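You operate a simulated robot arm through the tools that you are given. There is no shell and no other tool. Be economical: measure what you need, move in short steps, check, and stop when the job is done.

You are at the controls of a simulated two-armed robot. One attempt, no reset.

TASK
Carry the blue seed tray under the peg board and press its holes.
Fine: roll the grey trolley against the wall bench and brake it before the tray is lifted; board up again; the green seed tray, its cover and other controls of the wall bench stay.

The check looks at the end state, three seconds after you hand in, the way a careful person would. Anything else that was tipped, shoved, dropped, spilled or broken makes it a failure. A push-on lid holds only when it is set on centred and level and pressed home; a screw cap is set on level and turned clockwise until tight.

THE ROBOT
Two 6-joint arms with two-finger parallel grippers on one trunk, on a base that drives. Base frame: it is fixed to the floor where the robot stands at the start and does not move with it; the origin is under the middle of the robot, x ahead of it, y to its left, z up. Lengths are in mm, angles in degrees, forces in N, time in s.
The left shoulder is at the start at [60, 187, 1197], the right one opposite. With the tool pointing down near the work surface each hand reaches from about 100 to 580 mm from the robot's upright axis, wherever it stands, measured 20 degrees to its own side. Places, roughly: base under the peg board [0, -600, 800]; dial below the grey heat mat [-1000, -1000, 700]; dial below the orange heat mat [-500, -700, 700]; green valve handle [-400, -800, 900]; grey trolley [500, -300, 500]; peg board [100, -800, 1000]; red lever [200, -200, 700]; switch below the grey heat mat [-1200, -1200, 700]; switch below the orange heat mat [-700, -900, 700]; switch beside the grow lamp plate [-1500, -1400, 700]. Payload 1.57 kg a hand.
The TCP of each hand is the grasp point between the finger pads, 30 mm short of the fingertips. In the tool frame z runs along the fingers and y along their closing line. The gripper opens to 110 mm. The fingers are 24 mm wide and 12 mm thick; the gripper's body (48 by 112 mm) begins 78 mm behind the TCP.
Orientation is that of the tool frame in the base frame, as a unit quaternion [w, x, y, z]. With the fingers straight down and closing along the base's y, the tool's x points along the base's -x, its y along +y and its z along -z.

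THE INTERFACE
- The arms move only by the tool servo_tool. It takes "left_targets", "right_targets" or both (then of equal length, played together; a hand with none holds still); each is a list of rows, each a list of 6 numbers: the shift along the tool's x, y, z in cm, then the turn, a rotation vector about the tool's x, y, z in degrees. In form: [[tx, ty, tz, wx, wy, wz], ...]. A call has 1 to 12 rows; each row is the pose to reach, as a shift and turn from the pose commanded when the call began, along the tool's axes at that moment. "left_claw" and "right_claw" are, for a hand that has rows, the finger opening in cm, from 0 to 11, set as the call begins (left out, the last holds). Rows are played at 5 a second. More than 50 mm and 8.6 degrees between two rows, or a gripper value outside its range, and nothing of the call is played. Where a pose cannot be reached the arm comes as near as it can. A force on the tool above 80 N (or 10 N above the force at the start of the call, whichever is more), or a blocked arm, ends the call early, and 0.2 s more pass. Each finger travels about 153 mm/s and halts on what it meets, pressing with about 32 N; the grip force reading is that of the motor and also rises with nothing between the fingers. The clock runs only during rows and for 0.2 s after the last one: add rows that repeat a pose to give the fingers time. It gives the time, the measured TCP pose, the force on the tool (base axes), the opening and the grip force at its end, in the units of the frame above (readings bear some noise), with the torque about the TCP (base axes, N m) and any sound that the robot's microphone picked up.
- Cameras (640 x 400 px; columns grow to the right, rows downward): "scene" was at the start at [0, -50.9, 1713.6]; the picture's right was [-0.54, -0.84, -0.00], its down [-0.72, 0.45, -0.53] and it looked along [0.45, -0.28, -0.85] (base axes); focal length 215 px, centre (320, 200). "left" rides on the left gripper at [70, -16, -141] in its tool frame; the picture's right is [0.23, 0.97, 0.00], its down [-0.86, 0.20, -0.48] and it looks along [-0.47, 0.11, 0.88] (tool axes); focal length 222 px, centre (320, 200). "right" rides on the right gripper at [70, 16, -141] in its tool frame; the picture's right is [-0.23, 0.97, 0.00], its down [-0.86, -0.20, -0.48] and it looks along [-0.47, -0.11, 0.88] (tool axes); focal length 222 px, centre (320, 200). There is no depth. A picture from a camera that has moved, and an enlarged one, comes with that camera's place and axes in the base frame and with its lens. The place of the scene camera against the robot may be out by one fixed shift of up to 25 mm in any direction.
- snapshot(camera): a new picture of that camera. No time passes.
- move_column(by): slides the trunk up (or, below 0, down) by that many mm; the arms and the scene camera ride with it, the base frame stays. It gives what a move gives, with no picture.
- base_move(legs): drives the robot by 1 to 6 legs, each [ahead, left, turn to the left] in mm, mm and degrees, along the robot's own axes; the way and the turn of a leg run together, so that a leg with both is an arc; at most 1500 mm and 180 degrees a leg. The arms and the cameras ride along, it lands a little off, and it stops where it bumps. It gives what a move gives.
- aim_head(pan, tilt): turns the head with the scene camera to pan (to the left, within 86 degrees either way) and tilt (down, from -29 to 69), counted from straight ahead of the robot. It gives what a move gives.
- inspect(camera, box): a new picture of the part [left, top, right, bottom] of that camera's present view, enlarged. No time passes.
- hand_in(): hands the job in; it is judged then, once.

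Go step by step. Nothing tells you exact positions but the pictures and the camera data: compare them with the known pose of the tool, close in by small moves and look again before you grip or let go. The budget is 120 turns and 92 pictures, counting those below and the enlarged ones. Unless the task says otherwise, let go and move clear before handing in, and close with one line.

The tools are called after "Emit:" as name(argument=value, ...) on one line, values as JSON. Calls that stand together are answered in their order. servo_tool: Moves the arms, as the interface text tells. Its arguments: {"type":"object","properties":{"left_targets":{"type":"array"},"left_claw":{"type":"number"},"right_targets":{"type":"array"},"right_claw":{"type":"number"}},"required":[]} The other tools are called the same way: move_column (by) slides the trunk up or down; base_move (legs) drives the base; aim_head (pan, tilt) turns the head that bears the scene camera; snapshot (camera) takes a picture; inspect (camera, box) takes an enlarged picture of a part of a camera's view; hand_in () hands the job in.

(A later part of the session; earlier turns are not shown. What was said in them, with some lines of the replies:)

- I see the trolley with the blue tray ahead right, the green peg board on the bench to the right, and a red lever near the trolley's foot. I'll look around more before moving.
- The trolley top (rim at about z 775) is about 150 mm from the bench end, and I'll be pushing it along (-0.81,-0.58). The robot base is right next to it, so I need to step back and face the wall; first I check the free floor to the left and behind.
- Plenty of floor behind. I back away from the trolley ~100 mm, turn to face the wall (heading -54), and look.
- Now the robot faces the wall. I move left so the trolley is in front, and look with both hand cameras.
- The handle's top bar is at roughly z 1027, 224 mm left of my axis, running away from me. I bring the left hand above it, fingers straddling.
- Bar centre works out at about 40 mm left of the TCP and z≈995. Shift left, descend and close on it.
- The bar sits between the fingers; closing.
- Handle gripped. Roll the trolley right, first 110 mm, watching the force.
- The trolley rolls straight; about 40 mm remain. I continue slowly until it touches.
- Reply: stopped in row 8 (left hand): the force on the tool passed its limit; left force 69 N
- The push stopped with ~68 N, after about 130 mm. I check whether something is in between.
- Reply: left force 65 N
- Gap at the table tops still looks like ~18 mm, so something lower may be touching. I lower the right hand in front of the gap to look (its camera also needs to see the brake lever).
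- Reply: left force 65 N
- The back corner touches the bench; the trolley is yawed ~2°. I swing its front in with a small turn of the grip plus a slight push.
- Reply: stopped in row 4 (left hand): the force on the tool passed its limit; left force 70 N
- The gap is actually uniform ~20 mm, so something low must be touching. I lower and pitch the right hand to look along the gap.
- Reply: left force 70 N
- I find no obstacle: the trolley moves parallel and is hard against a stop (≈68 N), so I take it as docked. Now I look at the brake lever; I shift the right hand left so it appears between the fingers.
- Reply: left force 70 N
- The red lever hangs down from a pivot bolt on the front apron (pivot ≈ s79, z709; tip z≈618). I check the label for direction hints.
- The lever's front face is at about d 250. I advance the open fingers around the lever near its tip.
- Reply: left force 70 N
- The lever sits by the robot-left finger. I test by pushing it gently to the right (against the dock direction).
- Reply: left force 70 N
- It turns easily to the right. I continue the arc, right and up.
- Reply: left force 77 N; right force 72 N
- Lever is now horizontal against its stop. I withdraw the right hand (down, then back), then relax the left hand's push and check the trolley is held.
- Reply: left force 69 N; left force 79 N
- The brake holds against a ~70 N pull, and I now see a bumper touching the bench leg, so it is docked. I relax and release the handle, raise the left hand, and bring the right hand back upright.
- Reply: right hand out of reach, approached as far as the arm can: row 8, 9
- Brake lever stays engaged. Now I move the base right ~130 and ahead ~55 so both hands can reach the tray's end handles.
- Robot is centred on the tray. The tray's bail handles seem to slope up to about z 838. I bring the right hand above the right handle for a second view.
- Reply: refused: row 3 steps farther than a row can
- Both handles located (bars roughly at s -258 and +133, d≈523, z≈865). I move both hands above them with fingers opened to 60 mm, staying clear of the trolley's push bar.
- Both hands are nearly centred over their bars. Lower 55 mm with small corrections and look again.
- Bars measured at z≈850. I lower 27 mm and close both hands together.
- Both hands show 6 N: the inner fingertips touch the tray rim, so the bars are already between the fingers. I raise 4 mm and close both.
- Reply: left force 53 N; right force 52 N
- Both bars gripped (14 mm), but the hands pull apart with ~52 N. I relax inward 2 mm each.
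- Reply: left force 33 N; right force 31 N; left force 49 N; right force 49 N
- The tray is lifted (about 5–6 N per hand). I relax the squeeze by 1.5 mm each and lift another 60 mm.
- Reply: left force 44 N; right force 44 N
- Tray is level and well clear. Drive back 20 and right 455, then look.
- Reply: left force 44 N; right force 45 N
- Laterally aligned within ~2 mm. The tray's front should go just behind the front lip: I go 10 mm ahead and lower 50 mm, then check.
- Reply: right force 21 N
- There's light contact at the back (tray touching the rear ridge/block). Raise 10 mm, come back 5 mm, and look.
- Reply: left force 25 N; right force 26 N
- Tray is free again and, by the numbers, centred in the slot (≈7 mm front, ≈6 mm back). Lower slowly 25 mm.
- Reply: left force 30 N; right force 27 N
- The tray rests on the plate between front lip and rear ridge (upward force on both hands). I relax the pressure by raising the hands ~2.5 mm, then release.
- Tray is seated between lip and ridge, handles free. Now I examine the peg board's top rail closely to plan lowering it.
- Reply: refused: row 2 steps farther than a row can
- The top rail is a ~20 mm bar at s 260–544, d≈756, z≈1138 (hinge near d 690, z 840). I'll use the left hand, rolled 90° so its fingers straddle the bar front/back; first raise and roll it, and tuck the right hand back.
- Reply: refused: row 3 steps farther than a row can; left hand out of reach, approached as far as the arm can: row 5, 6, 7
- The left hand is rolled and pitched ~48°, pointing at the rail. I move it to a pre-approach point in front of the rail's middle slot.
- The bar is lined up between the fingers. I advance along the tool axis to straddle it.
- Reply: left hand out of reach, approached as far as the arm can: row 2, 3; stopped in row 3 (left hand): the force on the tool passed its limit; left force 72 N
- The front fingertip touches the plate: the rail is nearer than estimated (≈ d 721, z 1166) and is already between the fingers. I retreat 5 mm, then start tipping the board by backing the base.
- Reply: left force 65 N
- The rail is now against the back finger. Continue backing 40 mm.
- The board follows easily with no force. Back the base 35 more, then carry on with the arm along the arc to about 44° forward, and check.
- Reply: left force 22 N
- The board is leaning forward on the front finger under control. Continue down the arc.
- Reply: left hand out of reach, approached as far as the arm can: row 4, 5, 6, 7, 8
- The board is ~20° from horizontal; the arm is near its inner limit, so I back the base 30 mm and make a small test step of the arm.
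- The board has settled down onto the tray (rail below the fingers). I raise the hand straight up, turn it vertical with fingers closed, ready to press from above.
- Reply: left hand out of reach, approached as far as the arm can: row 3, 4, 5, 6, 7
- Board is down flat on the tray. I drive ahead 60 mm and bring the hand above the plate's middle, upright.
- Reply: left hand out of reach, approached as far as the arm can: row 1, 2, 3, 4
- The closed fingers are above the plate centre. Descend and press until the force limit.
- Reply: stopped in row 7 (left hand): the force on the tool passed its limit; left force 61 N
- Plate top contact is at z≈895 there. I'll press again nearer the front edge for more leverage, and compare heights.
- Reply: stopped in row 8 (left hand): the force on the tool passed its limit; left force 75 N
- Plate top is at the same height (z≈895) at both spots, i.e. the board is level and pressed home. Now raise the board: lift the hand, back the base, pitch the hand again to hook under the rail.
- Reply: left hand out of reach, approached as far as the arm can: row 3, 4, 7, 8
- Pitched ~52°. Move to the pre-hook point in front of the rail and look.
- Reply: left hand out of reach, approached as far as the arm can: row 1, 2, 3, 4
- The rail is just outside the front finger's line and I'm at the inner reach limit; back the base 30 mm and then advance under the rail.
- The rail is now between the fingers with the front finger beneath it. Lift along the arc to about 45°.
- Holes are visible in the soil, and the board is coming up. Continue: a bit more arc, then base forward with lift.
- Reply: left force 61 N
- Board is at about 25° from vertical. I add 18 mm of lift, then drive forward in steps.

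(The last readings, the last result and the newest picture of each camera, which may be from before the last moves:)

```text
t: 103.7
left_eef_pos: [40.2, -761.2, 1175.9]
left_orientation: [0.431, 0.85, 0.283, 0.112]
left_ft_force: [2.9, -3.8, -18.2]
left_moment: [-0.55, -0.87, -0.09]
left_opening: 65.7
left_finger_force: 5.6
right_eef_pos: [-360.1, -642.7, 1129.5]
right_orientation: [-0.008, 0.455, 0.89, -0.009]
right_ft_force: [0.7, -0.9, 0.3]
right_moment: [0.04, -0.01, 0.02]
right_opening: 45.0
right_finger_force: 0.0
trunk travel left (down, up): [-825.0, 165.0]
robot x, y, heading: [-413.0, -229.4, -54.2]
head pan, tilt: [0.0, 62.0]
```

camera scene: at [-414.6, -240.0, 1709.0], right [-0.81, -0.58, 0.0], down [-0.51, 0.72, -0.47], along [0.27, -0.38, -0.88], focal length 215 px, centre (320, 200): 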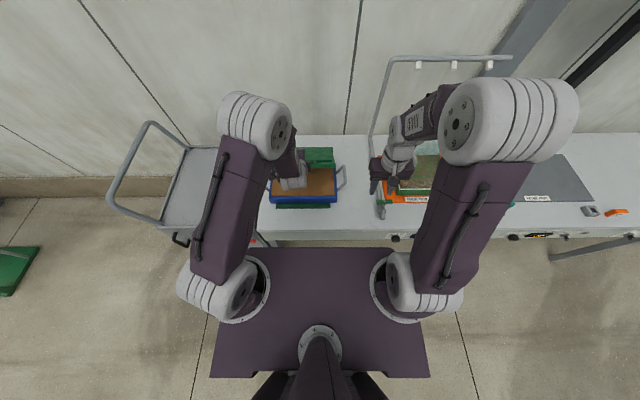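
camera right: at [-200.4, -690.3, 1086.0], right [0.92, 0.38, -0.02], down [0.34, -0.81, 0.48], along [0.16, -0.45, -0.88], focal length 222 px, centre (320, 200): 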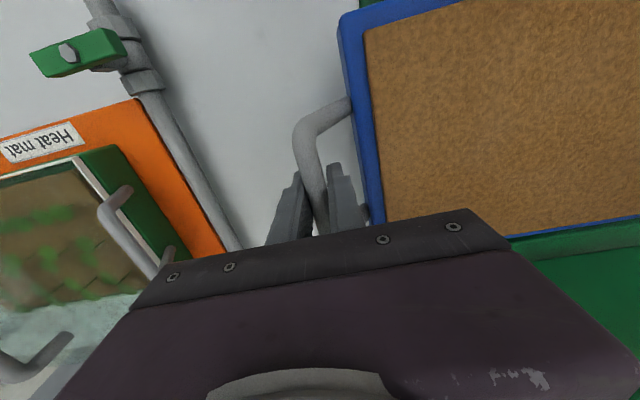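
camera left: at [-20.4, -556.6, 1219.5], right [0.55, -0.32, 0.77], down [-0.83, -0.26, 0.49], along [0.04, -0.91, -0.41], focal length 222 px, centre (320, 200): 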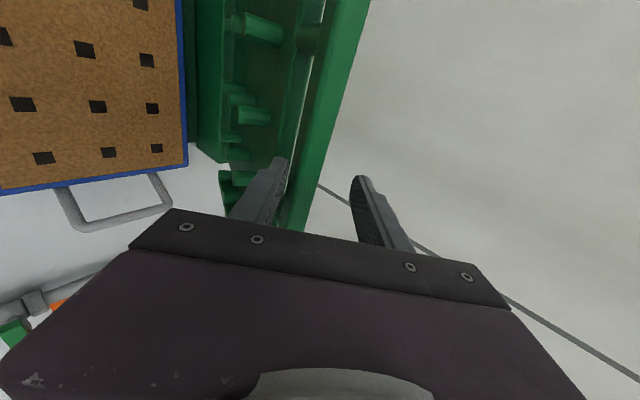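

Slightly too high now (18 N down); lower 10 mm and continue forward.

Emit:
servo_tool(left_targets=[[0, -0.4, 0.3, 0, 0, 0], [0, -0.8, 0.6, 0, 0, 0], [0, -0.8, 0.6, 0, 0, 0]])

Emit:
base_move(legs=[[40, 0, 0]])

Emit:
snapshot(camera="left")

```text
t: 104.5
left_eef_pos: [36.4, -759.6, 1171.2]
left_orientation: [0.433, 0.848, 0.283, 0.115]
left_ft_force: [0.7, 1.5, 4.8]
left_moment: [-0.18, -0.42, -0.09]
left_opening: 51.4
left_finger_force: 0.1
right_eef_pos: [-362.3, -639.2, 1132.7]
right_orientation: [-0.006, 0.456, 0.89, -0.01]
right_ft_force: [-0.2, -0.7, -0.2]
right_moment: [-0.01, -0.01, 0.0]
right_opening: 45.1
right_finger_force: 0.1
trunk travel left (down, up): [-825.0, 165.0]
robot x, y, heading: [-415.2, -228.2, -54.2]
head pan, tilt: [0.0, 62.0]
```

```text
t: 105.4
left_eef_pos: [57.7, -787.6, 1171.6]
left_orientation: [0.434, 0.848, 0.283, 0.114]
left_ft_force: [-0.9, 0.8, -3.3]
left_moment: [-0.03, -0.11, 0.0]
left_opening: 59.1
left_finger_force: 1.9
right_eef_pos: [-341.5, -670.0, 1133.0]
right_orientation: [-0.005, 0.456, 0.89, -0.011]
right_ft_force: [-0.9, 0.8, 0.2]
right_moment: [0.0, -0.02, -0.02]
right_opening: 45.1
right_finger_force: 0.0
trunk travel left (down, up): [-825.0, 165.0]
robot x, y, heading: [-387.3, -262.2, -54.0]
head pan, tilt: [0.0, 62.0]
```

```text
3 pictures are left
camera left: at [47.1, -644.7, 1239.5], right [0.56, -0.32, 0.77], down [-0.83, -0.26, 0.49], along [0.05, -0.91, -0.41], focal length 222 px, centre (320, 200)
```

left: 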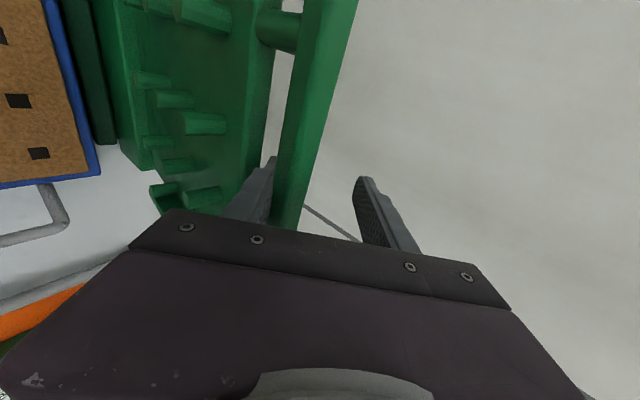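

Nearly vertical. Lower 5 mm, forward 30 and then 14 more to put it against its stop.

Emit:
servo_tool(left_targets=[[0, -0.4, 0.3, 0, 0, 0], [0, -0.4, 0.3, 0, 0, 0]])

Emit:
base_move(legs=[[32, 0, 0]])

Emit:
base_move(legs=[[14, 0, 0]])

```text
t: 106.0
left_eef_pos: [60.3, -790.8, 1163.7]
left_orientation: [0.433, 0.849, 0.283, 0.113]
left_ft_force: [-0.6, 0.3, -0.8]
left_moment: [0.02, -0.03, 0.01]
left_opening: 56.1
left_finger_force: 0.6
right_eef_pos: [-338.2, -672.3, 1131.9]
right_orientation: [-0.005, 0.455, 0.89, -0.011]
right_ft_force: [-0.3, 0.4, 0.9]
right_moment: [-0.01, 0.03, 0.0]
right_opening: 45.0
right_finger_force: 0.0
trunk travel left (down, up): [-825.0, 165.0]
robot x, y, heading: [-391.1, -260.4, -54.0]
head pan, tilt: [0.0, 62.0]
```

```text
t: 106.8
left_eef_pos: [75.4, -812.2, 1169.1]
left_orientation: [0.435, 0.847, 0.283, 0.114]
left_ft_force: [-0.5, 0.9, 1.0]
left_moment: [-0.01, -0.02, 0.01]
left_opening: 55.8
left_finger_force: 0.3
right_eef_pos: [-324.9, -694.2, 1134.9]
right_orientation: [-0.003, 0.456, 0.89, -0.011]
right_ft_force: [-0.6, 0.2, 0.7]
right_moment: [-0.05, -0.02, 0.01]
right_opening: 45.2
right_finger_force: 0.0
trunk travel left (down, up): [-825.0, 165.0]
robot x, y, heading: [-370.8, -287.3, -54.0]
head pan, tilt: [0.0, 62.0]
```

```text
t: 107.6
left_eef_pos: [83.5, -824.5, 1165.8]
left_orientation: [0.434, 0.848, 0.282, 0.112]
left_ft_force: [-0.1, 0.7, -0.1]
left_moment: [-0.03, 0.01, 0.01]
left_opening: 55.3
left_finger_force: 0.0
right_eef_pos: [-314.5, -707.0, 1132.3]
right_orientation: [-0.004, 0.455, 0.89, -0.011]
right_ft_force: [0.2, 0.3, -0.5]
right_moment: [-0.01, -0.01, 0.0]
right_opening: 45.2
right_finger_force: 0.1
trunk travel left (down, up): [-825.0, 165.0]
robot x, y, heading: [-361.6, -296.4, -54.3]
head pan, tilt: [0.0, 62.0]
```

No force: the board has gone over centre and rests. Withdraw along the finger axis and look.

Emit:
servo_tool(left_targets=[[0, 0, -2, 0, 0, 0], [0, 0, -4, 0, 0, 0], [0, 0, -7, 0, 0, 0], [0, 0, -10, 0, 0, 0], [0, 0, -13, 0, 0, 0]])

Emit:
base_move(legs=[[-130, 0, 0]])

Emit:
snapshot(camera="scene")

```text
t: 108.8
left_eef_pos: [28.4, -739.4, 1242.8]
left_orientation: [0.433, 0.849, 0.282, 0.113]
left_ft_force: [-0.2, -0.1, -0.4]
left_moment: [-0.03, 0.0, 0.0]
left_opening: 55.1
left_finger_force: 0.0
right_eef_pos: [-313.4, -708.2, 1131.8]
right_orientation: [-0.005, 0.456, 0.89, -0.01]
right_ft_force: [0.6, 0.5, 0.6]
right_moment: [-0.04, -0.03, -0.02]
right_opening: 44.9
right_finger_force: 0.1
trunk travel left (down, up): [-825.0, 165.0]
robot x, y, heading: [-362.9, -299.3, -54.2]
head pan, tilt: [0.0, 62.0]
```

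```text
t: 110.1
left_eef_pos: [-45.8, -637.2, 1239.4]
left_orientation: [0.432, 0.849, 0.282, 0.112]
left_ft_force: [-0.2, 0.2, 0.1]
left_moment: [-0.01, -0.01, 0.02]
left_opening: 55.0
left_finger_force: 0.0
right_eef_pos: [-387.8, -606.5, 1131.8]
right_orientation: [-0.006, 0.455, 0.89, -0.01]
right_ft_force: [0.0, -0.1, -0.1]
right_moment: [-0.01, 0.01, 0.02]
right_opening: 45.1
right_finger_force: 0.1
trunk travel left (down, up): [-825.0, 165.0]
robot x, y, heading: [-440.0, -192.8, -54.3]
head pan, tilt: [0.0, 62.0]
```

```text
2 pictures are left
camera scene: at [-434.0, -213.1, 1709.0], right [-0.81, -0.59, 0.0], down [-0.52, 0.72, -0.47], along [0.27, -0.38, -0.88], focal length 215 px, centre (320, 200)
```

scene: 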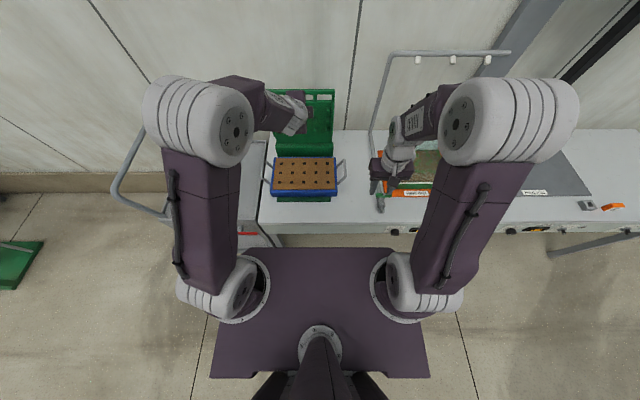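

Emit:
inspect(camera="scene", box=[200, 80, 370, 250])

```text
2.35 times, centred on (285, 165) of scene
camera zoom: at [-434.0, -213.1, 1709.0], right [-0.81, -0.59, 0.0], down [-0.52, 0.72, -0.47], along [0.27, -0.38, -0.88], focal length 506 px, centre (402, 282)
```

zoom: 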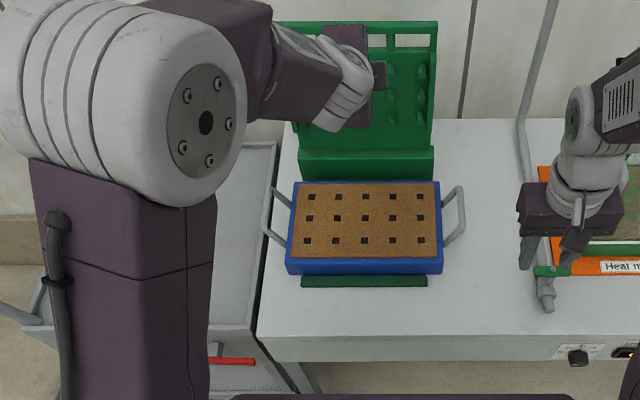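

All 15 holes are pressed, the board is up, the tray is seated, the brake lever is engaged, and both hands are clear. Handing in.

Emit:
hand_in()

```text
The job is handed in.
```

The blue seed tray is on the base under the peg board with all 15 holes pressed, and the board is back up. I rolled the trolley to the bench until it stopped and braked it before lifting the tray. A gap of about 20 mm remains between the two tops, and a low bumper appears to be touching the bench leg. I did not touch the green tray, its cover or the other bench controls.
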